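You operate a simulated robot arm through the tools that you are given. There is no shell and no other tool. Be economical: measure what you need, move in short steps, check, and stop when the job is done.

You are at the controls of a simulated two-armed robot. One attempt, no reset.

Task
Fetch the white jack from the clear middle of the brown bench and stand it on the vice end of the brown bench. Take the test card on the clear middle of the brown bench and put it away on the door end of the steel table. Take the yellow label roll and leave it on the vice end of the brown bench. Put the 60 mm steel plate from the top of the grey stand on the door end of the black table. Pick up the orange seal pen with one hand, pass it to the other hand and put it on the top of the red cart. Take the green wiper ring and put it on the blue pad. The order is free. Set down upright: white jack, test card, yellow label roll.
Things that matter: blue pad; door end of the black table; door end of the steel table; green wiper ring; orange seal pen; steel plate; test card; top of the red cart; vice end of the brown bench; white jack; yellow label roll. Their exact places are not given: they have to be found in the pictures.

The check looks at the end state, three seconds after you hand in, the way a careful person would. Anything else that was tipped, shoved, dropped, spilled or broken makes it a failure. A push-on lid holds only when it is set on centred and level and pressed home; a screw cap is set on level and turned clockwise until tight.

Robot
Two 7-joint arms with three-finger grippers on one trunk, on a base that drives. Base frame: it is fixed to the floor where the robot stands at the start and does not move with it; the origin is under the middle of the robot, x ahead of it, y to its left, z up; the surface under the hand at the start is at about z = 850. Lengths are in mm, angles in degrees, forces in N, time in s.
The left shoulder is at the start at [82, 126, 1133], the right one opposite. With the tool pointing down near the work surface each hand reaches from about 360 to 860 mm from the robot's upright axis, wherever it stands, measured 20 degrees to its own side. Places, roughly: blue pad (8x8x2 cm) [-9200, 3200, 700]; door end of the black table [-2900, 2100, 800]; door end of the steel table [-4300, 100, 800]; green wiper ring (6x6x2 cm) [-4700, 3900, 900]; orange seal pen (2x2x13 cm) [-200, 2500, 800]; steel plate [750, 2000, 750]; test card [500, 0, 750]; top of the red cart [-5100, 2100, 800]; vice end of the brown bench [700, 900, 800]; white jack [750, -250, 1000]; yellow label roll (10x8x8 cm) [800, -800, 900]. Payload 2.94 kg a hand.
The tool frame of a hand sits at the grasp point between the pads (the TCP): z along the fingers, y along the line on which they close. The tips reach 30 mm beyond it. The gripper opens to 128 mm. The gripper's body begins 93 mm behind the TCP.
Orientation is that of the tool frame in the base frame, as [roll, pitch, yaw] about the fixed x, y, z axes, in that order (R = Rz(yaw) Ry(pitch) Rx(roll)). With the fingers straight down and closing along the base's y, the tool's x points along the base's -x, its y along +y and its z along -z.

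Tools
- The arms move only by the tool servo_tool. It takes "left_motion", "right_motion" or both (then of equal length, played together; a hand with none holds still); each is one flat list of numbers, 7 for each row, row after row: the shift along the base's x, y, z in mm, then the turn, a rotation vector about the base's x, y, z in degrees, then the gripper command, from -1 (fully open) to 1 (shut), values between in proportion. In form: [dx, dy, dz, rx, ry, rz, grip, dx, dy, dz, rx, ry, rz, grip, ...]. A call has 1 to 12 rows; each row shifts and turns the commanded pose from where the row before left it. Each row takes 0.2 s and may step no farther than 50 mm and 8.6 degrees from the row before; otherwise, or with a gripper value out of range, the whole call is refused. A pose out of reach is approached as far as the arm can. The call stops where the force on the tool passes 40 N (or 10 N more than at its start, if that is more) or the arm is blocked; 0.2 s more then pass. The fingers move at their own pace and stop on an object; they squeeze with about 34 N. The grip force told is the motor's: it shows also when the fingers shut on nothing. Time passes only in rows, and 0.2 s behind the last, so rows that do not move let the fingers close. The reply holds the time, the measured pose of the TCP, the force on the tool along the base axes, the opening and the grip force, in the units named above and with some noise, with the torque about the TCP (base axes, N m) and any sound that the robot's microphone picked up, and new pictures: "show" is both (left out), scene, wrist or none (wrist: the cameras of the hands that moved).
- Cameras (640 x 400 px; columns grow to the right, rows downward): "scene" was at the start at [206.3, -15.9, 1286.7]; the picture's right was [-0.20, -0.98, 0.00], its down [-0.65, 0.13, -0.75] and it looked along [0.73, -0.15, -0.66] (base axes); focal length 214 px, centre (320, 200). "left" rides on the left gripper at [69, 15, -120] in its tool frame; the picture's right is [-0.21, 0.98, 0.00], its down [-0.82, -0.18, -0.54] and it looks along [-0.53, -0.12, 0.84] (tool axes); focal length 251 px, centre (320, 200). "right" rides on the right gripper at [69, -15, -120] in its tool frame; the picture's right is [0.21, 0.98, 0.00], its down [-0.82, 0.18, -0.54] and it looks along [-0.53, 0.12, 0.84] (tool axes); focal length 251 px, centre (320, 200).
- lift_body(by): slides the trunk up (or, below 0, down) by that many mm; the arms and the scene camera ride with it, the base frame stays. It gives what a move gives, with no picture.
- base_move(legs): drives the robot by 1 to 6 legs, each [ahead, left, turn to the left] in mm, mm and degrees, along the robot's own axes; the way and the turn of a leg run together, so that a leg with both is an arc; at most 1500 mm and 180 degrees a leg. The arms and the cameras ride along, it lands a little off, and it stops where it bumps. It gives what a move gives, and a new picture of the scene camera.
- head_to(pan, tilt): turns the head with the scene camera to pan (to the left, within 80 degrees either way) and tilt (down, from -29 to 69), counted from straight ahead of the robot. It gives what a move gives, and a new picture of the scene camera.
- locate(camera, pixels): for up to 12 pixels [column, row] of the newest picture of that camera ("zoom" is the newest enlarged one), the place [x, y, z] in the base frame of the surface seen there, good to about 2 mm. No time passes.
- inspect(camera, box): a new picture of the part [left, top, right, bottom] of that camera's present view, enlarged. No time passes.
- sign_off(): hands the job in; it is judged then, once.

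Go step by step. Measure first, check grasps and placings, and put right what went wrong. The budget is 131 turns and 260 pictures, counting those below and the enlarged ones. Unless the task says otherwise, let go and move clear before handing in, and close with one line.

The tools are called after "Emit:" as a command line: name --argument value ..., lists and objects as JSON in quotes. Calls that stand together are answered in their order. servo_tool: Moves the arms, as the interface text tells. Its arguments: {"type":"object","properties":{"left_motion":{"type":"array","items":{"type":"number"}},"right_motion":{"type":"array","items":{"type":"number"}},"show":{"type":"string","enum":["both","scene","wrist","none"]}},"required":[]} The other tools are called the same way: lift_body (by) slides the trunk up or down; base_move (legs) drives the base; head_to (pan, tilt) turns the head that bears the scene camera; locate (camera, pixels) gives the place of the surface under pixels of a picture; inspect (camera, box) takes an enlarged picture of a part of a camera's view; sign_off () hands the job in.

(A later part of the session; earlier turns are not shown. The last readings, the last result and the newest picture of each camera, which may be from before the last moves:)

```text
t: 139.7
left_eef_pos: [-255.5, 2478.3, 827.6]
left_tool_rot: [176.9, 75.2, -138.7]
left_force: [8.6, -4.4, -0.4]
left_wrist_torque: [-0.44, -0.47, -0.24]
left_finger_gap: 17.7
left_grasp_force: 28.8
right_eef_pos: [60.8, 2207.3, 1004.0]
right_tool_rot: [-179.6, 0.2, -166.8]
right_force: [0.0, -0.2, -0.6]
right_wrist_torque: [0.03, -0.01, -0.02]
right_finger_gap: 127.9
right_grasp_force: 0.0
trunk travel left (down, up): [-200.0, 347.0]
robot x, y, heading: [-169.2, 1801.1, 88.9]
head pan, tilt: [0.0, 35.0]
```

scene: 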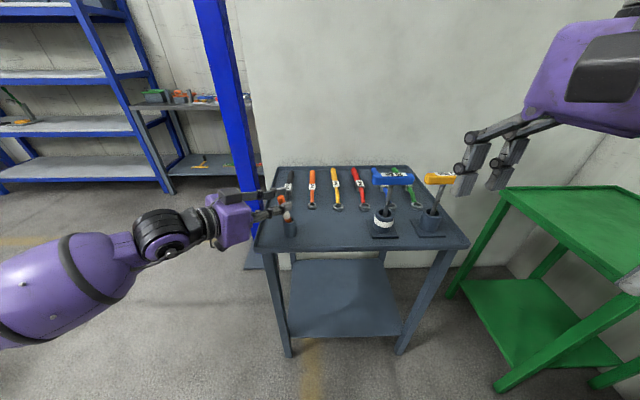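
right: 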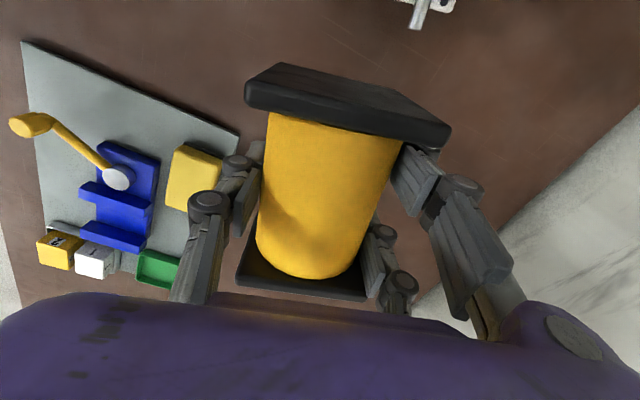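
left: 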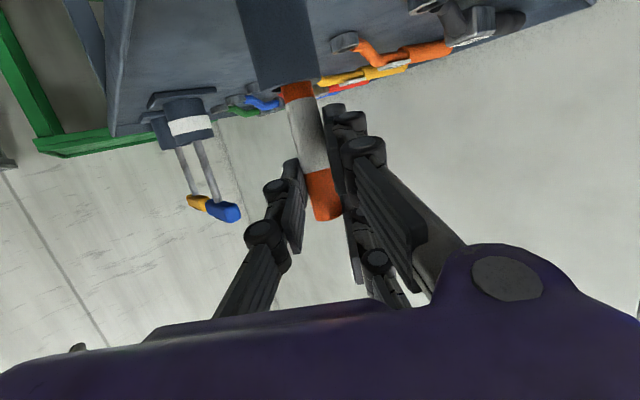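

Gripped at 17.7 mm, close to the pen's top end. I'll lift slowly and check.

Emit:
lift_body --by 15

Emit:
inspect --camera "left" --box '[200, 60, 460, 320]'

Emit:
inspect --camera "scene" --box '[250, 180, 330, 245]'

```text
t: 140.3
left_eef_pos: [-258.1, 2480.3, 844.6]
left_tool_rot: [175.9, 75.4, -139.6]
left_force: [7.3, -17.1, 2.3]
left_wrist_torque: [-1.19, -0.61, -0.44]
left_finger_gap: 17.9
left_grasp_force: 34.1
right_eef_pos: [61.2, 2206.4, 1018.6]
right_tool_rot: [-179.7, 0.0, -166.7]
right_force: [0.1, 1.4, 0.3]
right_wrist_torque: [0.0, 0.0, -0.02]
right_finger_gap: 127.6
right_grasp_force: 0.0
trunk travel left (down, up): [-215.0, 332.0]
robot x, y, heading: [-166.2, 1795.4, 88.7]
head pan, tilt: [0.0, 35.0]
```

```text
1.54 times, centred on (330, 190) of left
```

zoom: 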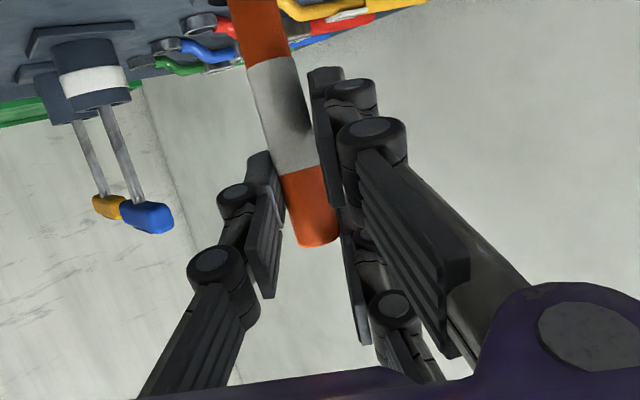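

```text
6.15 times, centred on (290, 212) of scene
```

zoom: 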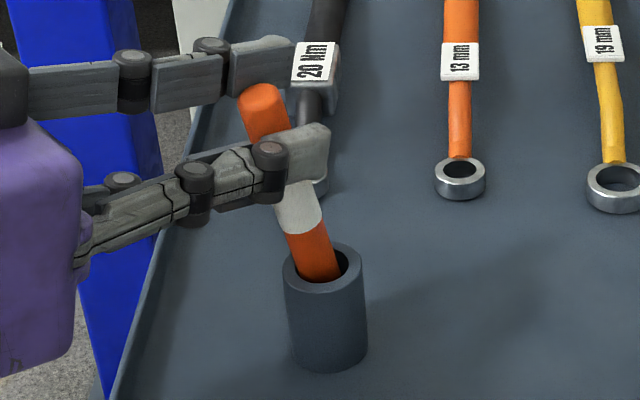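

The pen is coming up with the hand. I'll continue lifting along its tilt and regrip lower afterwards if needed.

Emit:
servo_tool --left_motion '[-3, 1, 11, 0, 0, 0, 1, -3, 1, 11, 0, 0, 0, 1, -3, 0, 11, 0, 0, 0, 1, -3, 0, 12, 0, 0, 0, 1, -2, 0, 14, 0, 0, 0, 1, 0, 0, 20, 0, 0, 0, 1]' --show "both"

```text
t: 141.7
left_eef_pos: [-273.9, 2485.1, 921.7]
left_tool_rot: [176.1, 75.2, -139.4]
left_force: [0.1, 0.8, -0.6]
left_wrist_torque: [-0.01, 0.01, -0.01]
left_finger_gap: 16.3
left_grasp_force: 33.4
right_eef_pos: [59.7, 2207.0, 1018.5]
right_tool_rot: [-179.8, 0.1, -166.7]
right_force: [0.7, -0.5, 0.4]
right_wrist_torque: [-0.02, 0.0, -0.02]
right_finger_gap: 128.0
right_grasp_force: 0.0
trunk travel left (down, up): [-215.0, 332.0]
robot x, y, heading: [-167.4, 1795.3, 88.8]
head pan, tilt: [0.0, 35.0]
```

scene: 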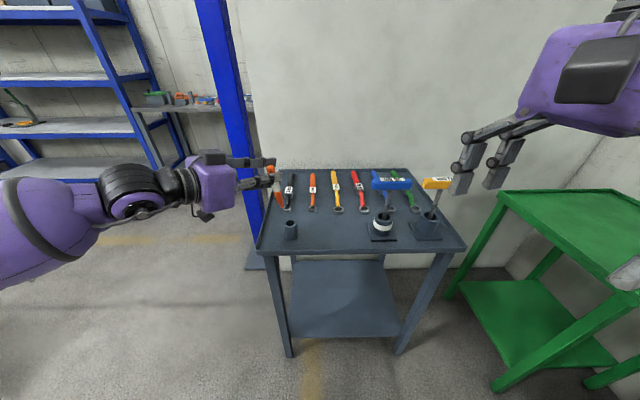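
left: 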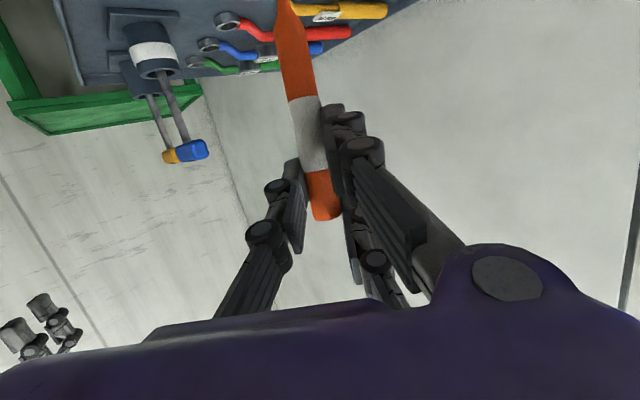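

The pen is out and held near its top. I'll back away from the cart and measure the pen's line for the handover.

Emit:
base_move --legs '[[-300, 0, 0]]'

Emit:
lift_body --by 100

Emit:
inspect --camera "scene" --box '[200, 110, 320, 230]'

Emit:
inspect --camera "left" --box '[200, 0, 460, 240]'

Emit:
locate --camera "zoom" --pixels '[[240, 60], [250, 150], [260, 230], [275, 330], [300, 370], [210, 30]]'

```text
t: 143.7
left_eef_pos: [-280.6, 2193.4, 920.1]
left_tool_rot: [176.2, 75.1, -139.2]
left_force: [-0.6, 0.2, -0.5]
left_wrist_torque: [-0.02, -0.01, 0.04]
left_finger_gap: 16.5
left_grasp_force: 33.8
right_eef_pos: [51.9, 1914.9, 1018.4]
right_tool_rot: [-179.7, 0.1, -166.7]
right_force: [-0.4, -0.4, -0.3]
right_wrist_torque: [0.0, -0.05, 0.01]
right_finger_gap: 128.1
right_grasp_force: 0.1
trunk travel left (down, up): [-215.0, 332.0]
robot x, y, heading: [-171.3, 1501.4, 88.7]
head pan, tilt: [0.0, 35.0]
```

scene: 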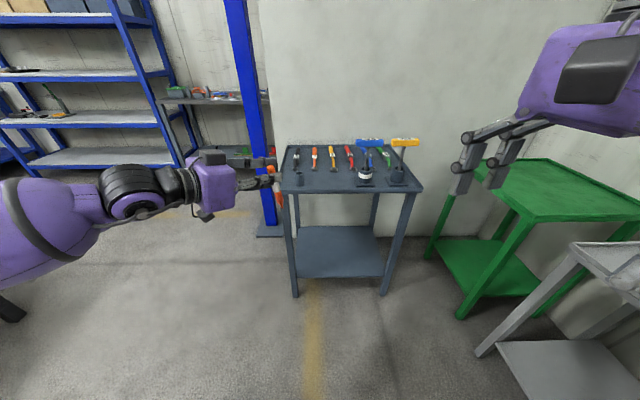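

```text
t: 145.1
left_eef_pos: [-279.7, 2192.8, 1018.7]
left_tool_rot: [176.5, 75.1, -139.0]
left_force: [-0.1, 0.0, 0.0]
left_wrist_torque: [-0.02, 0.02, -0.01]
left_finger_gap: 16.6
left_grasp_force: 33.7
right_eef_pos: [52.0, 1917.0, 1119.3]
right_tool_rot: [-179.8, 0.2, -166.7]
right_force: [0.1, 0.3, -0.1]
right_wrist_torque: [-0.01, 0.02, 0.01]
right_finger_gap: 128.1
right_grasp_force: 0.0
trunk travel left (down, up): [-315.0, 232.0]
robot x, y, heading: [-171.6, 1502.1, 88.8]
head pan, tilt: [0.0, 35.0]
```

```text
3.33 times, centred on (260, 170) of scene
```

zoom: 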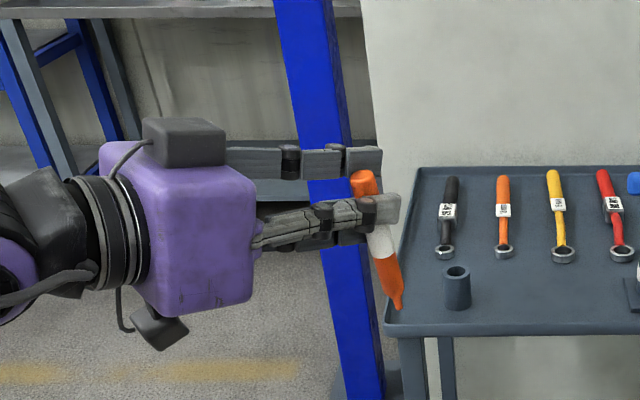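

```text
1.67 times, centred on (330, 120) of left
```

zoom: 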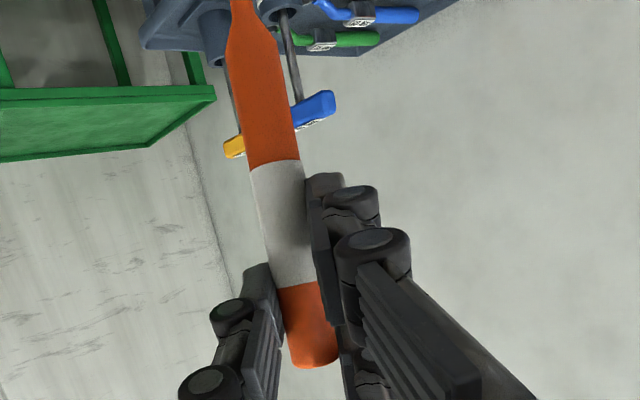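

```text
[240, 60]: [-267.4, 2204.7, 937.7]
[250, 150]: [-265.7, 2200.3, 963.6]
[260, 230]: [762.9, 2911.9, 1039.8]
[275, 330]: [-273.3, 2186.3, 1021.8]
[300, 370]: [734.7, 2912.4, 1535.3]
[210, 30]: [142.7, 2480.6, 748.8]
```

Emit:
locate --camera "zoom" --pixels '[[241, 8], [262, 60], [270, 110], [277, 160], [289, 230], [300, 290], [310, 340], [320, 364], [258, 300], [320, 190], [330, 300]]'

```text
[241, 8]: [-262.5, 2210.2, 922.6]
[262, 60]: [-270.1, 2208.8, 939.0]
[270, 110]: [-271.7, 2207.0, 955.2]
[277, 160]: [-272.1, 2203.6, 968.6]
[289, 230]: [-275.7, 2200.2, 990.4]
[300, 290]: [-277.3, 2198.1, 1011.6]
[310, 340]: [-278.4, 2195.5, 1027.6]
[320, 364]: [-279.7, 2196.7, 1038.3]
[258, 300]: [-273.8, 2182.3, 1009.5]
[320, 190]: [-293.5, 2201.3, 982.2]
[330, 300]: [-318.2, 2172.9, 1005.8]
```

The pen axis runs from (-263,2214) at z 939 to (-272,2201) at z 1028, with its lower 45 mm free. I'll turn the right hand to its mirror pose, pointing half-inward.

Emit:
servo_tool --right_motion '[4, -2, 0, 5.33, -1.52, 6.27, -1, 4, -2, 0, 5.33, -1.52, 6.27, -1, 4, -2, 0, 5.33, -1.52, 6.27, -1, 4, -2, 0, 5.33, -1.52, 6.27, -1, 4, -2, 0, 5.33, -1.52, 6.27, -1, 4, -2, 0, 5.33, -1.52, 6.27, -1, 0, 0, 0, 5.33, -1.52, 6.27, -1, 0, 0, 0, 5.33, -1.52, 6.27, -1, 0, 0, 0, 5.33, -1.52, 6.27, -1, 0, 0, 0, 5.33, -1.52, 6.27, -1, 0, 0, 0, 5.33, -1.52, 6.27, -1, 0, 0, 0, 5.33, -1.52, 6.27, -1]' --show "none"

Emit:
servo_tool --right_motion '[0, 0, 0, 5.33, -1.52, 6.27, -1, 0, 0, 0, 5.33, -1.52, 6.27, -1, 0, 0, 0, 5.33, -1.52, 6.27, -1, 0, 0, 0, 5.33, -1.52, 6.27, -1]' --show "both"

```text
t: 147.7
left_eef_pos: [-280.4, 2193.7, 1020.2]
left_tool_rot: [176.5, 75.1, -139.0]
left_force: [-0.2, -0.5, -0.3]
left_wrist_torque: [0.0, 0.01, 0.01]
left_finger_gap: 16.5
left_grasp_force: 33.8
right_eef_pos: [8.3, 1963.1, 1170.3]
right_tool_rot: [148.5, 53.7, -102.8]
right_force: [-0.1, 0.2, 0.5]
right_wrist_torque: [0.0, 0.0, -0.05]
right_finger_gap: 127.8
right_grasp_force: 0.0
right hand out of reach, approached as far as the arm can: row 7, 8, 9, 10, 11, 12
trunk travel left (down, up): [-315.0, 232.0]
robot x, y, heading: [-173.3, 1500.8, 88.9]
head pan, tilt: [0.0, 35.0]
```

```text
t: 148.7
left_eef_pos: [-280.5, 2193.8, 1020.2]
left_tool_rot: [176.3, 75.2, -139.1]
left_force: [0.4, 0.4, -0.5]
left_wrist_torque: [0.0, 0.05, 0.02]
left_finger_gap: 16.5
left_grasp_force: 34.2
right_eef_pos: [5.3, 1969.8, 1176.1]
right_tool_rot: [169.4, 74.0, -58.4]
right_force: [0.0, 0.6, -0.5]
right_wrist_torque: [0.04, -0.01, 0.02]
right_finger_gap: 127.8
right_grasp_force: 0.1
right hand out of reach, approached as far as the arm can: row 1
trunk travel left (down, up): [-315.0, 232.0]
robot x, y, heading: [-172.8, 1503.4, 88.5]
head pan, tilt: [0.0, 35.0]
```

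scene: 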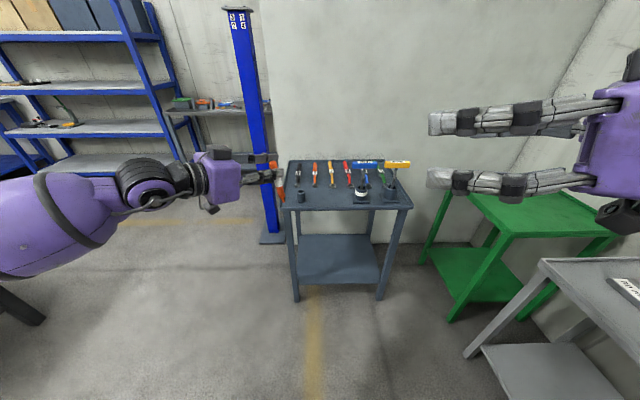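
right: 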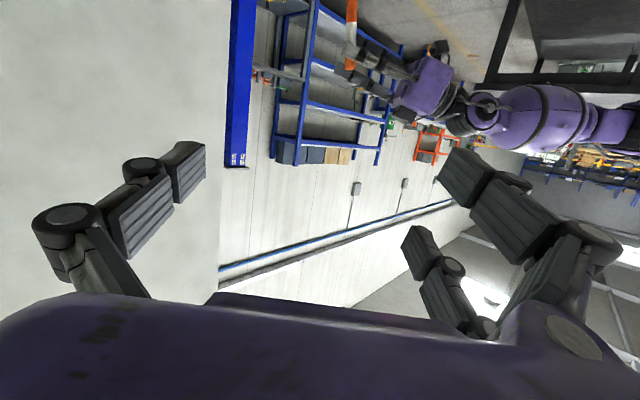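

The right hand now mirrors the left. I'll move it to a standoff near the pen's lower part and check.

Emit:
servo_tool --right_motion '[-26, 21.5, -29, 0, 0, 0, -1, -26, 21.5, -29, 0, 0, 0, -1, -26, 21.5, -29, 0, 0, 0, -1, -26, 21.5, -29, 0, 0, 0, -1, -26, 21.5, -29, 0, 0, 0, -1, -26, 21.5, -29, 0, 0, 0, -1, -27, 21.5, -29, 0, 0, 0, -1]' --show "both"

```text
t: 150.3
left_eef_pos: [-280.6, 2194.5, 1019.7]
left_tool_rot: [176.6, 75.1, -138.8]
left_force: [0.1, -0.5, -0.4]
left_wrist_torque: [0.0, -0.01, -0.05]
left_finger_gap: 16.6
left_grasp_force: 33.8
right_eef_pos: [-181.9, 2123.0, 971.0]
right_tool_rot: [169.4, 73.9, -58.6]
right_force: [0.3, 0.4, -0.3]
right_wrist_torque: [-0.03, 0.0, 0.03]
right_finger_gap: 127.9
right_grasp_force: 0.0
trunk travel left (down, up): [-315.0, 232.0]
robot x, y, heading: [-169.9, 1502.4, 89.1]
head pan, tilt: [0.0, 35.0]
```

scene: 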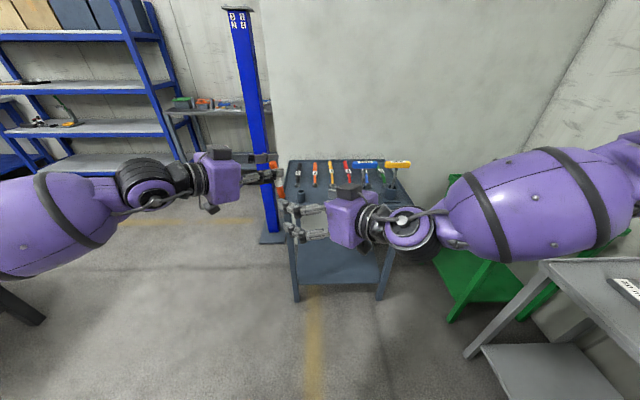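
right: 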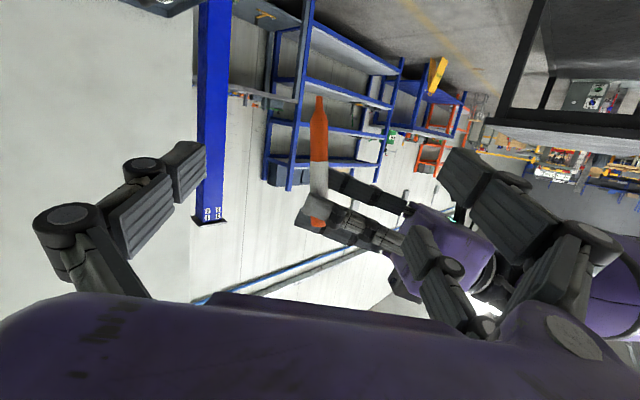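

Emit:
locate --camera "right" --pixels '[[319, 100], [319, 125], [319, 155], [319, 180], [317, 222], [345, 185], [330, 215]]'

Emit:
inspect --camera "right" --box '[240, 60, 520, 340]'

```text
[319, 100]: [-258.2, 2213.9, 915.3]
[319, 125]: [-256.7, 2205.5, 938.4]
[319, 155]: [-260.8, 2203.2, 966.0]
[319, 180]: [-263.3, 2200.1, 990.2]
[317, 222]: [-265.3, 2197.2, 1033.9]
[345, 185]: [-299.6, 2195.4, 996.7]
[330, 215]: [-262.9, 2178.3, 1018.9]
```

```text
1.43 times, centred on (380, 200) of right
```

zoom: 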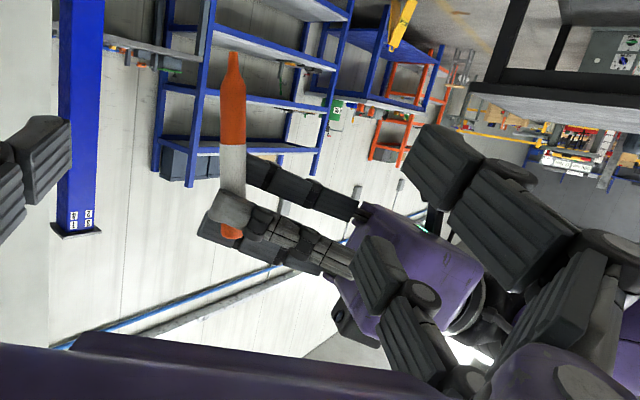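

Advance the right hand 104 mm along its tool axis and look before closing.

Emit:
servo_tool --right_motion '[-16.7, 18.5, -7.2, 0, 0, 0, -1, -16.7, 18.5, -7.2, 0, 0, 0, -1, -16.7, 18.5, -7.2, 0, 0, 0, -1, -16.7, 18.5, -7.2, 0, 0, 0, -1]' --show "wrist"

Emit:
inspect --camera "scene" --box '[230, 120, 350, 260]'

```text
t: 151.3
left_eef_pos: [-279.5, 2193.2, 1020.1]
left_tool_rot: [176.3, 75.0, -139.1]
left_force: [0.3, -0.1, -1.4]
left_wrist_torque: [0.01, 0.01, -0.03]
left_finger_gap: 16.3
left_grasp_force: 33.4
right_eef_pos: [-195.8, 2169.4, 962.5]
right_tool_rot: [169.4, 74.0, -58.3]
right_force: [0.2, 1.1, 0.3]
right_wrist_torque: [-0.02, -0.01, 0.05]
right_finger_gap: 128.0
right_grasp_force: 0.0
right hand out of reach, approached as far as the arm can: row 2, 3, 4
trunk travel left (down, up): [-315.0, 232.0]
robot x, y, heading: [-175.3, 1504.5, 88.8]
head pan, tilt: [0.0, 35.0]
```

right: 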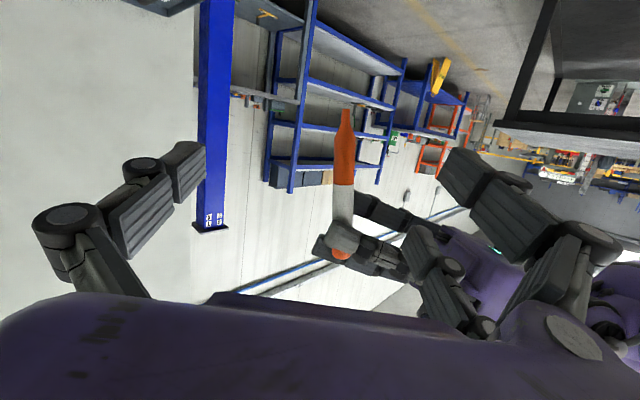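

```text
2.86 times, centred on (290, 190) of scene
```

zoom: 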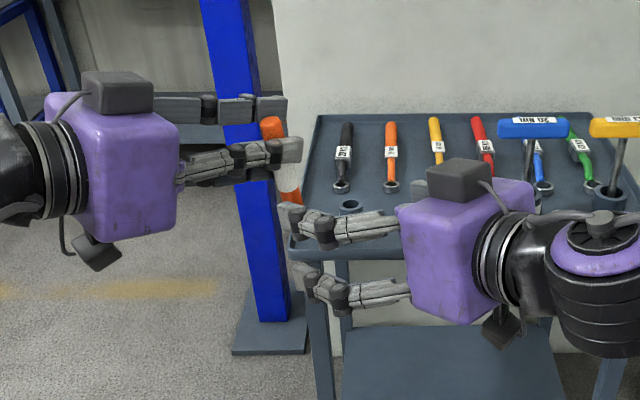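

The right arm is at its limit, so I'll bring the left hand with the pen to it instead, first sideways and then in.

Emit:
servo_tool --left_motion '[14, 14.5, 4, 0, 0, 0, 1, 13, -14, 5.4, 0, 0, 0, 1, 13, -14, 5.4, 0, 0, 0, 1, 13, -14.5, 5.4, 0, 0, 0, 1]' --show "none"

Emit:
inspect --camera "right" --box '[0, 0, 640, 400]'

Emit:
locate --camera "right" --pixels '[[320, 100], [320, 130]]'

```text
t: 152.3
left_eef_pos: [-227.8, 2163.6, 1040.1]
left_tool_rot: [176.3, 75.1, -139.2]
left_force: [0.4, 0.2, -0.2]
left_wrist_torque: [-0.03, 0.01, 0.0]
left_finger_gap: 16.1
left_grasp_force: 33.8
right_eef_pos: [-196.2, 2168.8, 960.5]
right_tool_rot: [169.5, 73.9, -58.3]
right_force: [0.1, -0.8, 0.5]
right_wrist_torque: [0.0, 0.0, -0.04]
right_finger_gap: 128.2
right_grasp_force: 0.0
trunk travel left (down, up): [-315.0, 232.0]
robot x, y, heading: [-175.3, 1505.6, 89.0]
head pan, tilt: [0.0, 35.0]
```

```text
1.00 times, centred on (320, 200) of right (not enlarged: the box is as wide or as high as the picture)
```

zoom: 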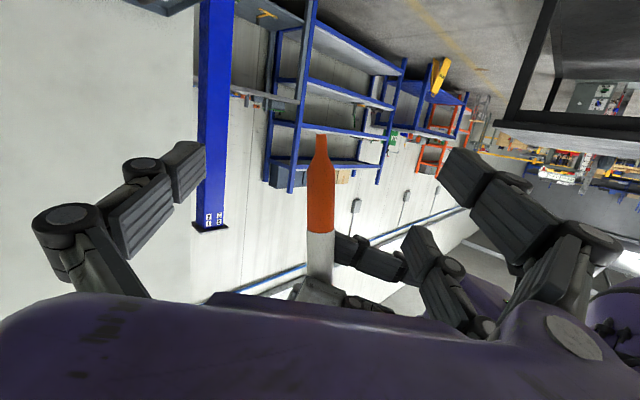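

```text
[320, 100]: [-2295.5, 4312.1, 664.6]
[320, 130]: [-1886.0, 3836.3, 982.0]
```

The pen is centred between the right fingers (col ~320, orange part rows 160–230). Closing the right hand.

Emit:
servo_tool --right_motion '[0, 0, 0, 0, 0, 0, -0.2, 0, 0, 0, 0, 0, 0, 0.4, 0, 0, 0, 0, 0, 0, 1, 0, 0, 0, 0, 0, 0, 1, 0, 0, 0, 0, 0, 0, 1]' --show "both"

Emit:
inspect --camera "scene" --box '[230, 120, 350, 260]'

```text
t: 153.5
left_eef_pos: [-228.6, 2164.5, 1041.4]
left_tool_rot: [176.4, 75.2, -139.0]
left_force: [14.1, 11.8, -1.8]
left_wrist_torque: [-0.12, 0.15, -0.04]
left_finger_gap: 16.6
left_grasp_force: 34.3
right_eef_pos: [-198.8, 2166.1, 962.3]
right_tool_rot: [169.9, 74.1, -57.5]
right_force: [-14.6, -12.5, 1.9]
right_wrist_torque: [1.09, -1.25, 0.38]
right_finger_gap: 24.0
right_grasp_force: 34.4
trunk travel left (down, up): [-315.0, 232.0]
robot x, y, heading: [-170.9, 1502.5, 88.8]
head pan, tilt: [0.0, 35.0]
```

scene: 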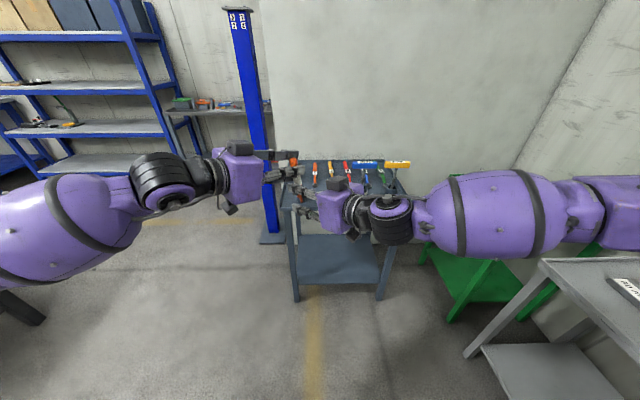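
right: 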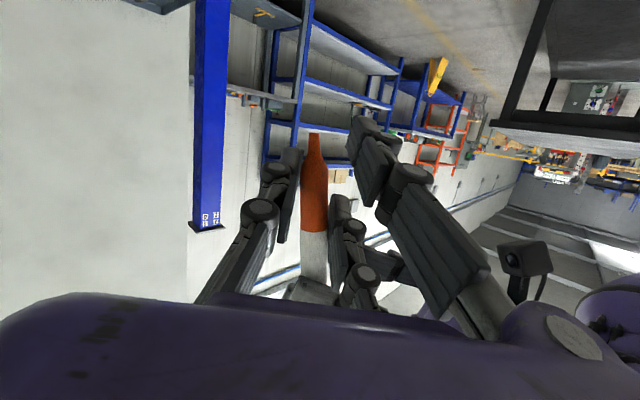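

```text
2.86 times, centred on (290, 190) of scene
```

zoom: 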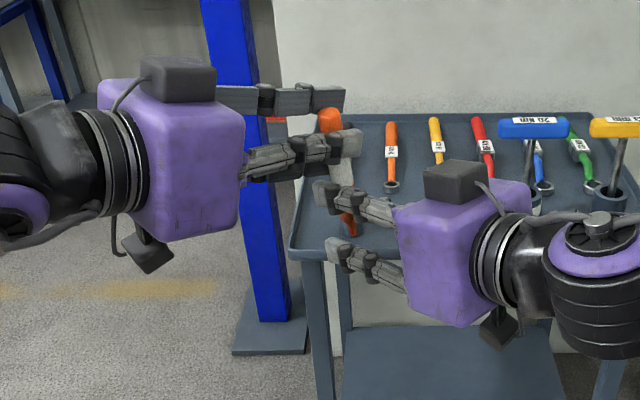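

The single right finger presses the pen before the pair reaches it (gap 24). I'll shift the left hand ~4 mm toward the pair to centre it.

Emit:
servo_tool --left_motion '[-1.5, -1.3, 0, 0, 0, 0, 1, -1.5, -1.3, 0, 0, 0, 0, 1, 0, 0, 0, 0, 0, 0, 1]' --right_motion '[0, 0, 0, 0, 0, 0, 1, 0, 0, 0, 0, 0, 0, 1, 0, 0, 0, 0, 0, 0, 1]' --show "none"

Emit:
inspect --camera "right" --box '[220, 100, 480, 320]'

```text
t: 154.3
left_eef_pos: [-229.5, 2162.0, 1042.0]
left_tool_rot: [176.5, 75.2, -138.8]
left_force: [23.3, 17.2, -2.9]
left_wrist_torque: [0.16, -0.35, -0.08]
left_finger_gap: 16.6
left_grasp_force: 34.4
right_eef_pos: [-198.2, 2165.2, 961.9]
right_tool_rot: [169.1, 74.0, -58.0]
right_force: [-22.9, -17.7, 2.9]
right_wrist_torque: [1.18, -1.38, 0.5]
right_finger_gap: 24.3
right_grasp_force: 33.8
trunk travel left (down, up): [-315.0, 232.0]
robot x, y, heading: [-174.0, 1505.4, 88.8]
head pan, tilt: [0.0, 35.0]
```

```text
1.82 times, centred on (350, 210) of right
```

zoom: 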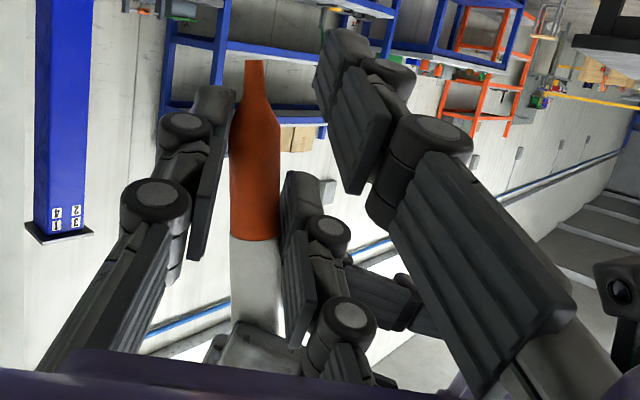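

The force grew, so it is the pair that's pressing. I'll shift the other way.

Emit:
servo_tool --left_motion '[2.3, 2, 0, 0, 0, 0, 1, 2.3, 2, 0, 0, 0, 0, 1, 2.3, 2, 0, 0, 0, 0, 1, 0, 0, 0, 0, 0, 0, 1]' --right_motion '[0, 0, 0, 0, 0, 0, 1, 0, 0, 0, 0, 0, 0, 1, 0, 0, 0, 0, 0, 0, 1, 0, 0, 0, 0, 0, 0, 1]' --show "none"

Emit:
inspect --camera "right" --box '[220, 100, 480, 320]'

```text
t: 155.3
left_eef_pos: [-223.2, 2166.9, 1040.4]
left_tool_rot: [176.4, 75.0, -139.1]
left_force: [5.0, -6.1, 0.6]
left_wrist_torque: [-1.09, 0.58, -0.22]
left_finger_gap: 16.7
left_grasp_force: 34.2
right_eef_pos: [-193.5, 2170.1, 962.5]
right_tool_rot: [169.8, 74.0, -58.5]
right_force: [-4.2, 6.2, 0.0]
right_wrist_torque: [0.52, -0.92, 0.01]
right_finger_gap: 23.8
right_grasp_force: 33.8
trunk travel left (down, up): [-315.0, 232.0]
robot x, y, heading: [-176.3, 1501.1, 88.8]
head pan, tilt: [0.0, 35.0]
```

```text
1.82 times, centred on (350, 210) of right
```

zoom: 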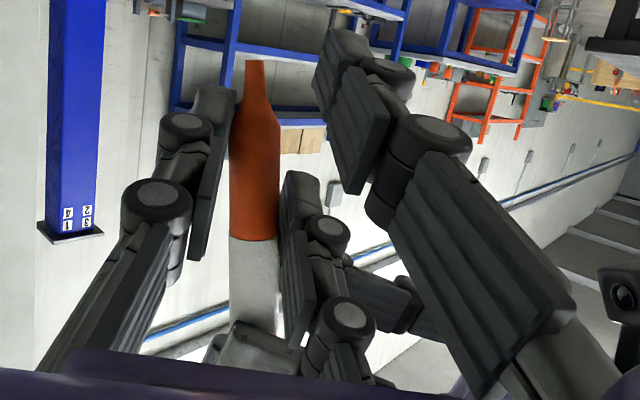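

The right hand grips at 24 mm with one pair finger just missing the tip. I'll open it, lower the pen 9 mm for a three-point hold, and close again.

Emit:
servo_tool --left_motion '[0, 0, 0, 0, 0, 0, 1, 0, 0, 0, 0, 0, 0, 1, -1, -1, -9, 0, 0, 0, 1, 0, 0, 0, 0, 0, 0, 1, 0, 0, 0, 0, 0, 0, 1, 0, 0, 0, 0, 0, 0, 1]' --right_motion '[0, 0, 0, 0, 0, 0, 0.3, 0, 0, 0, 0, 0, 0, 0.2, 0, 0, 0, 0, 0, 0, 0.2, 0, 0, 0, 0, 0, 0, 0.8, 0, 0, 0, 0, 0, 0, 1, 0, 0, 0, 0, 0, 0, 1]' --show "none"

Emit:
inspect --camera "right" --box '[220, 100, 480, 320]'

```text
t: 156.7
left_eef_pos: [-222.4, 2168.2, 1032.4]
left_tool_rot: [176.2, 75.3, -139.3]
left_force: [4.9, 6.9, 7.0]
left_wrist_torque: [-0.69, 0.5, -0.01]
left_finger_gap: 16.8
left_grasp_force: 33.8
right_eef_pos: [-198.1, 2166.5, 962.4]
right_tool_rot: [169.6, 73.8, -57.7]
right_force: [-4.3, -5.6, -7.7]
right_wrist_torque: [1.07, -1.05, 0.13]
right_finger_gap: 19.7
right_grasp_force: 33.9
trunk travel left (down, up): [-315.0, 232.0]
robot x, y, heading: [-176.8, 1506.5, 88.8]
head pan, tilt: [0.0, 35.0]
```

```text
1.82 times, centred on (350, 210) of right
```

zoom: 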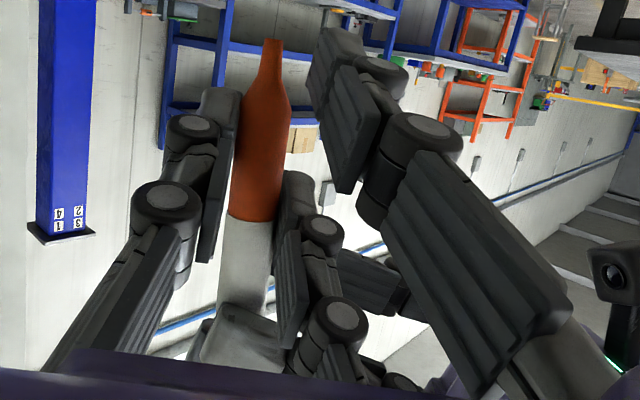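

The right grip is now firm at 19.7 mm. Now I'll open the left hand slightly and retreat along its axis.

Emit:
servo_tool --left_motion '[0, 0, 0, 0, 0, 0, 0.5, 0, 0, 0, 0, 0, 0, 0.4, -14, -12, 5, 0, 0, 0, 0.4, -22, -19, 8, 0, 0, 0, 0.4, -30, -26, 10, 0, 0, 0, 0.4]' --right_motion '[0, 0, 0, 0, 0, 0, 1, 0, 0, 0, 0, 0, 0, 1, 0, 0, 0, 0, 0, 0, 1, 0, 0, 0, 0, 0, 0, 1, 0, 0, 0, 0, 0, 0, 1]' --show "both"

Emit:
inspect --camera "right" --box '[220, 60, 480, 320]'

```text
t: 157.9
left_eef_pos: [-290.7, 2108.4, 1055.6]
left_tool_rot: [176.0, 75.1, -139.3]
left_force: [-0.4, -0.7, 1.0]
left_wrist_torque: [-0.01, -0.01, 0.05]
left_finger_gap: 38.2
left_grasp_force: 0.0
right_eef_pos: [-195.9, 2166.8, 963.8]
right_tool_rot: [169.7, 74.0, -58.1]
right_force: [0.5, 0.2, -1.1]
right_wrist_torque: [0.0, 0.0, -0.03]
right_finger_gap: 15.1
right_grasp_force: 34.6
trunk travel left (down, up): [-315.0, 232.0]
robot x, y, heading: [-174.6, 1502.4, 88.8]
head pan, tilt: [0.0, 35.0]
```

scene: 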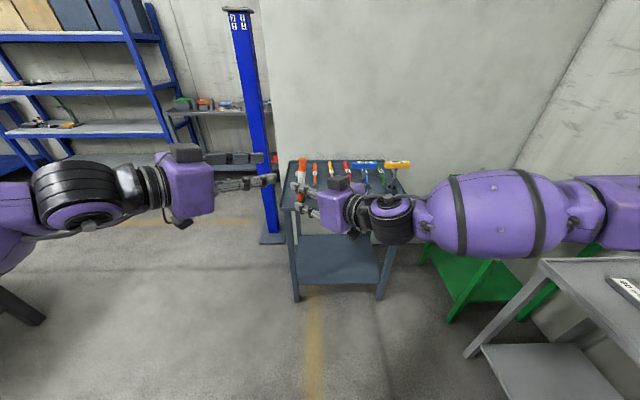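
right: 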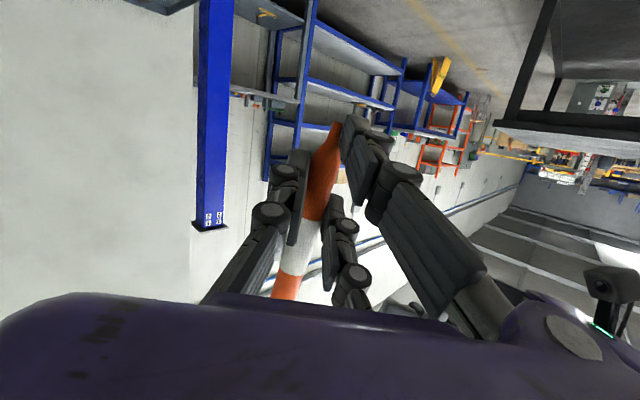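
left: 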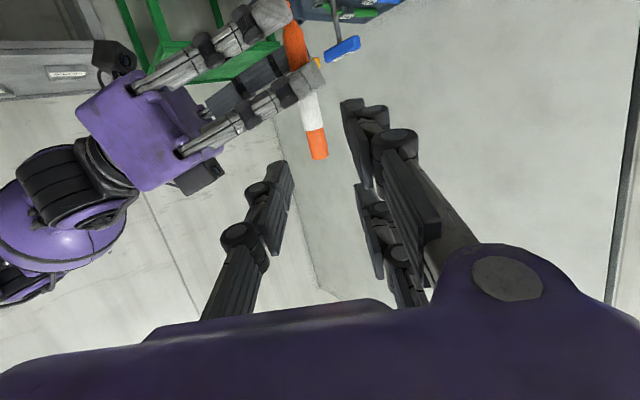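

```text
1.54 times, centred on (350, 190) of right
```

zoom: 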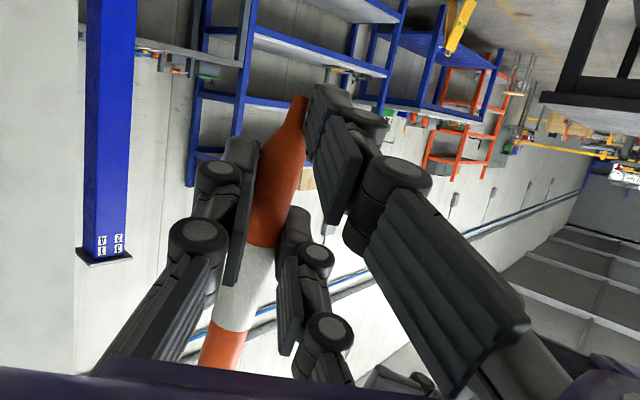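

The handover worked: the right hand holds the pen in a stable three-point grip. Next I'll return the left hand to pointing down and pull the right hand back.

Emit:
servo_tool --left_motion '[-5, -5, 8, -6.5, 2.6, 3.6, -1, -5, -5, 8, -6.5, 2.6, 3.6, -1, -5, -5, 8, -6.5, 2.6, 3.6, -1, 0, -5, 8, -6.5, 2.6, 3.6, -1, 0, -5, 8, -6.5, 2.6, 3.6, -1, 0, -5, 8, -6.5, 2.6, 3.6, -1, 0, -5, 8, -6.5, 2.6, 3.6, -1, 0, 0, 8, -6.5, 2.6, 3.6, -1, 0, 0, 8, -6.5, 2.6, 3.6, -1, 0, 0, 8, -6.5, 2.6, 3.6, -1, 0, 0, 0, -6.3, 2.9, 3.2, -1]' --right_motion '[12, -10, 10, 0, 0, 0, 1, 14, -12, 12, 0, 0, 0, 1, 14, -12, 12, 0, 0, 0, 1, 14, -12, 12, 0, 0, 0, 1, 14, -12, 12, 0, 0, 0, 1, 14, -12, 12, 0, 0, 0, 1, 14, -12, 12, 0, 0, 0, 1, 14, -12, 12, 0, 0, 0, 1, 14, -12, 12, 0, 0, 0, 1, 14, -12, 12, 0, 0, 0, 1, 14, -12, 12, 0, 0, 0, 1]' --show "none"

Emit:
base_move --legs '[[0, 0, -90], [0, 370, 0]]'

Emit:
head_to --pan 10 --tilt 40

```text
t: 160.3
left_eef_pos: [-303.9, 2077.3, 1136.3]
left_tool_rot: [179.8, 0.2, -89.9]
left_force: [-0.8, 0.3, -1.2]
left_wrist_torque: [0.0, 0.03, -0.01]
left_finger_gap: 128.1
left_grasp_force: 0.0
right_eef_pos: [-41.9, 2038.4, 1091.6]
right_tool_rot: [169.3, 74.0, -58.5]
right_force: [1.4, -0.8, -0.6]
right_wrist_torque: [0.03, 0.02, -0.01]
right_finger_gap: 15.3
right_grasp_force: 33.4
trunk travel left (down, up): [-315.0, 232.0]
robot x, y, heading: [-175.2, 1502.7, 88.8]
head pan, tilt: [0.0, 35.0]
```

```text
t: 167.8
left_eef_pos: [388.8, 2026.2, 1136.3]
left_tool_rot: [179.8, 0.2, -177.9]
left_force: [-0.2, 0.6, 0.2]
left_wrist_torque: [-0.02, -0.03, -0.04]
left_finger_gap: 128.3
left_grasp_force: 0.1
right_eef_pos: [359.2, 1762.6, 1091.6]
right_tool_rot: [169.5, 73.9, -146.2]
right_force: [0.2, -0.4, -0.5]
right_wrist_torque: [-0.01, 0.03, 0.01]
right_finger_gap: 15.2
right_grasp_force: 33.8
trunk travel left (down, up): [-315.0, 232.0]
robot x, y, heading: [-181.3, 1872.7, 0.7]
head pan, tilt: [0.0, 35.0]
```

scene: 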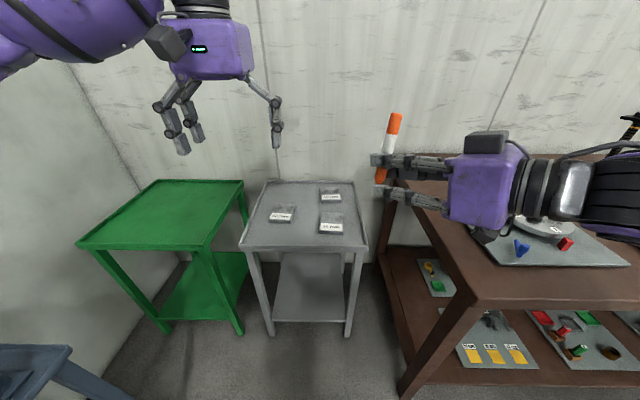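

```text
t: 168.5
left_eef_pos: [389.2, 2025.4, 1137.0]
left_tool_rot: [179.8, 0.3, -178.0]
left_force: [-0.3, 0.3, 1.0]
left_wrist_torque: [0.0, 0.0, 0.03]
left_finger_gap: 127.7
left_grasp_force: 0.0
right_eef_pos: [360.4, 1761.3, 1091.6]
right_tool_rot: [169.5, 73.9, -146.3]
right_force: [-0.2, 0.9, 0.4]
right_wrist_torque: [0.0, 0.01, -0.02]
right_finger_gap: 15.2
right_grasp_force: 33.4
trunk travel left (down, up): [-315.0, 232.0]
robot x, y, heading: [-181.4, 1871.9, 0.9]
head pan, tilt: [10.0, 40.0]
```

scene: 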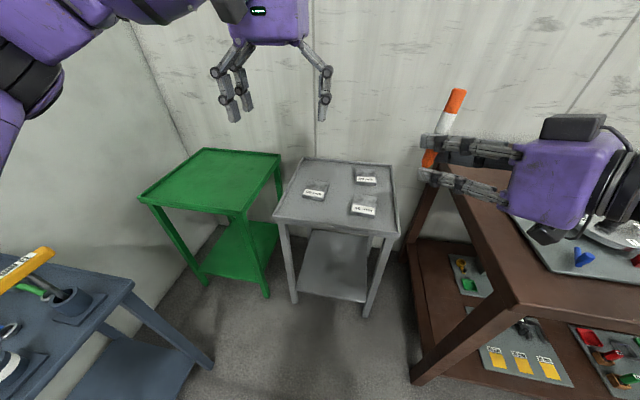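

Three labelled plates sit on the stand. I'll read the labels and measure the 60 mm one, then drive ahead.

Emit:
base_move --legs '[[230, 0, 0]]'

Emit:
inspect --camera "scene" --box '[260, 150, 420, 260]'

```text
t: 170.3
left_eef_pos: [619.6, 2030.1, 1136.5]
left_tool_rot: [179.9, 0.1, -177.9]
left_force: [0.4, 0.4, -0.7]
left_wrist_torque: [0.02, 0.0, 0.02]
left_finger_gap: 128.2
left_grasp_force: 0.0
right_eef_pos: [592.0, 1766.7, 1092.6]
right_tool_rot: [169.5, 73.9, -146.1]
right_force: [-0.4, 0.1, -0.2]
right_wrist_torque: [0.01, -0.01, 0.02]
right_finger_gap: 15.4
right_grasp_force: 33.8
trunk travel left (down, up): [-315.0, 232.0]
robot x, y, heading: [51.2, 1878.0, 0.9]
head pan, tilt: [10.0, 40.0]
```

scene: 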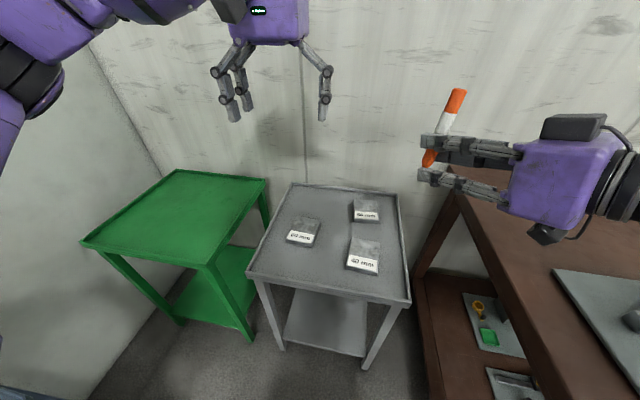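

```text
3.64 times, centred on (340, 205) of scene
```

zoom: 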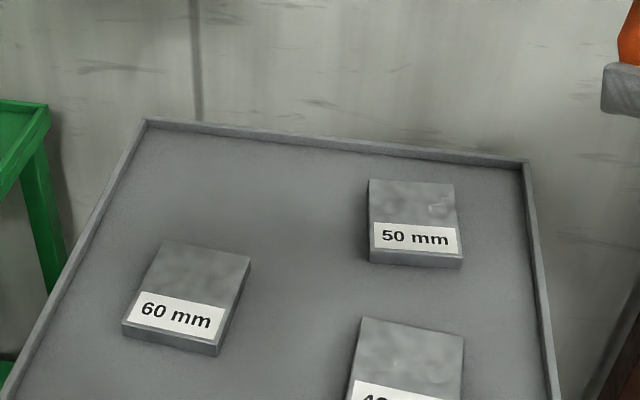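

Emit:
locate --camera "zoom" --pixels '[[164, 244], [249, 258], [219, 344], [124, 324], [186, 295], [190, 380], [60, 300], [125, 330], [216, 354]]'

```text
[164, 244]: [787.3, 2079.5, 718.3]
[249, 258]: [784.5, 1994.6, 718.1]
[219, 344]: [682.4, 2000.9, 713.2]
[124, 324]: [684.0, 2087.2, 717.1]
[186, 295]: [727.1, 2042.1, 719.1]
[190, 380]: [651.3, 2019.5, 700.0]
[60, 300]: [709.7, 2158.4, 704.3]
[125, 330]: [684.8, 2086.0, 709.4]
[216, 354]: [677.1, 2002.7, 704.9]
```

The 60 mm plate is centred at (735,2041), about 86 by 105 mm, with its top at z 718, turned -4°. I'll position the left hand above it, pull the right hand back, and lower the trunk.

Emit:
servo_tool --left_motion '[19, 1.8, -25, 0, 0, -1.05, -1, 19, 1.8, -25, 0, 0, -1.05, -1, 19, 1.8, -25, 0, 0, -1.05, -1, 19, 1.8, -25, 0, 0, -1.05, -1, 19, 1.8, -25, 0, 0, -1.05, -1, 20, 1.8, -25, 0, 0, -1.05, -1]' --right_motion '[-25, -5, 25, 0, 0, 0, 1, -25, -5, 25, 0, 0, 0, 1, -25, -5, 25, 0, 0, 0, 1, -25, -5, 25, 0, 0, 0, 1, -25, -5, 25, 0, 0, 0, 1, -25, -5, 25, 0, 0, 0, 1]' --show "none"

Emit:
lift_body --by -180

Emit:
inspect --camera "left" --box '[0, 0, 640, 400]'

Emit:
locate --camera "zoom" --pixels '[[300, 150], [320, 100]]'

```text
t: 171.7
left_eef_pos: [736.7, 2039.8, 985.5]
left_tool_rot: [179.9, 0.1, 175.9]
left_force: [-0.4, -0.7, 0.4]
left_wrist_torque: [0.0, 0.0, -0.04]
left_finger_gap: 128.2
left_grasp_force: 0.1
right_eef_pos: [506.2, 1757.2, 1206.7]
right_tool_rot: [169.3, 73.8, -146.2]
right_force: [0.2, -0.9, -0.7]
right_wrist_torque: [0.01, -0.01, 0.0]
right_finger_gap: 15.2
right_grasp_force: 34.3
right hand out of reach, approached as far as the arm can: row 2, 3, 4, 5, 6
trunk travel left (down, up): [-315.0, 232.0]
robot x, y, heading: [49.5, 1874.6, 0.9]
head pan, tilt: [10.0, 40.0]
```

```text
t: 173.7
left_eef_pos: [734.5, 2040.8, 806.3]
left_tool_rot: [180.0, 0.3, 175.9]
left_force: [-0.2, -0.4, -0.4]
left_wrist_torque: [0.03, -0.02, 0.02]
left_finger_gap: 128.2
left_grasp_force: 0.0
right_eef_pos: [564.1, 1759.2, 959.9]
right_tool_rot: [157.2, 65.6, -157.5]
right_force: [0.4, 0.1, -0.6]
right_wrist_torque: [-0.01, 0.02, -0.01]
right_finger_gap: 15.1
right_grasp_force: 34.3
trunk travel left (down, up): [-135.0, 412.0]
robot x, y, heading: [49.5, 1877.4, 0.9]
head pan, tilt: [10.0, 40.0]
```

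```text
1.00 times, centred on (320, 200) of left (not enlarged: the box is as wide or as high as the picture)
```

zoom: 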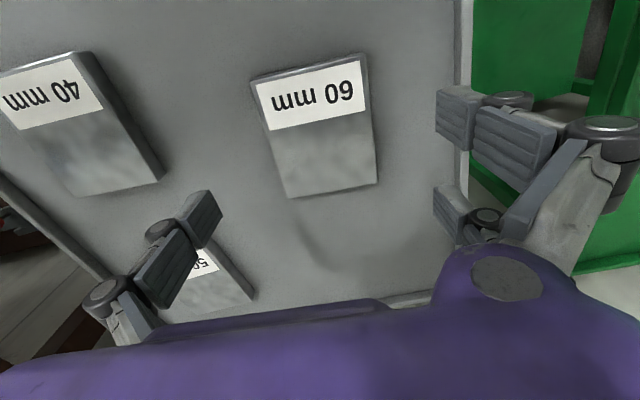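

```text
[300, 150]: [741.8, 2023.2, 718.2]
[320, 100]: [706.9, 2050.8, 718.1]
```

Emit:
locate --camera "left" --pixels '[[254, 84], [362, 57], [375, 182], [291, 194], [160, 178], [70, 55]]'

```text
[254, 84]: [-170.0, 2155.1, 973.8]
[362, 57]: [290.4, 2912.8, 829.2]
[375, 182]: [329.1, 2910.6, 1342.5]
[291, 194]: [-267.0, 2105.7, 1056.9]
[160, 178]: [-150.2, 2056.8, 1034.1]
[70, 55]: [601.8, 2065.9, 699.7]
```

Emit:
locate --camera "zoom" --pixels '[[254, 84], [362, 57], [375, 182], [291, 194], [160, 178], [105, 105]]'

```text
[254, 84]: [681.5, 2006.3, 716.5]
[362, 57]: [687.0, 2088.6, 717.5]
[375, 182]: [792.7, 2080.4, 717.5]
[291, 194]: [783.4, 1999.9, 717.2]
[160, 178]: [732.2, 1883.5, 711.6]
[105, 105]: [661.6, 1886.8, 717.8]
```

Plate centre is (736,2044). Descend and grip.

Emit:
servo_tool --left_motion '[1, 3, -36, 0, 0, 0, -1, 0, 0, -36, 0, 0, 0, -1, 0, 0, 0, 0, 0, 0, 0, 0, 0, 0, 0, 0, 0, 1, 0, 0, 0, 0, 0, 0, 1, 0, 0, 0, 0, 0, 0, 1]' --show "wrist"

Emit:
lift_body --by 20

Emit:
inspect --camera "left" --box '[0, 0, 640, 400]'

```text
t: 175.1
left_eef_pos: [736.1, 2041.4, 735.6]
left_tool_rot: [179.9, 0.1, 175.9]
left_force: [-0.7, -2.9, 1.7]
left_wrist_torque: [-0.4, -0.34, -0.12]
left_finger_gap: 89.9
left_grasp_force: 34.5
right_eef_pos: [564.1, 1758.2, 958.8]
right_tool_rot: [157.2, 65.5, -157.6]
right_force: [0.4, -0.2, -0.8]
right_wrist_torque: [-0.03, 0.01, 0.03]
right_finger_gap: 15.6
right_grasp_force: 33.9
trunk travel left (down, up): [-135.0, 412.0]
robot x, y, heading: [54.4, 1873.4, 0.9]
head pan, tilt: [10.0, 40.0]
```

left: 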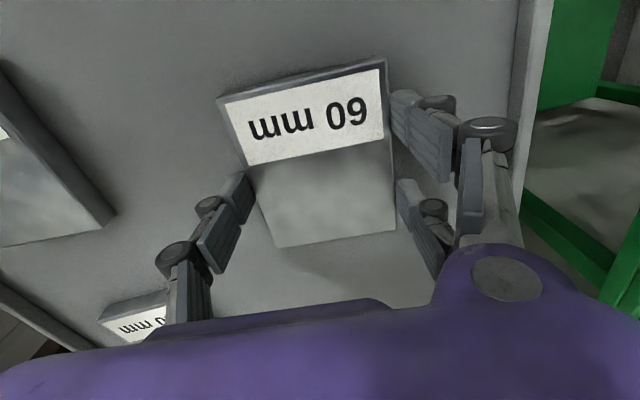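

```text
t: 175.8
left_eef_pos: [735.6, 2043.4, 752.1]
left_tool_rot: [179.8, -0.1, 176.0]
left_force: [-0.2, -0.1, -5.0]
left_wrist_torque: [-0.02, 0.05, -0.03]
left_finger_gap: 90.1
left_grasp_force: 33.9
right_eef_pos: [567.6, 1759.8, 978.2]
right_tool_rot: [157.1, 65.3, -157.7]
right_force: [0.4, -0.6, 0.0]
right_wrist_torque: [0.01, 0.02, 0.04]
right_finger_gap: 15.3
right_grasp_force: 34.0
trunk travel left (down, up): [-155.0, 392.0]
robot x, y, heading: [53.2, 1876.1, 1.1]
head pan, tilt: [10.0, 40.0]
```

```text
1.00 times, centred on (320, 200) of left (not enlarged: the box is as wide or as high as the picture)
```

zoom: 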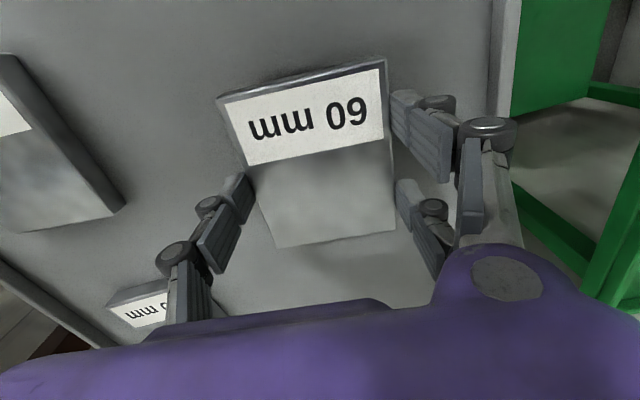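

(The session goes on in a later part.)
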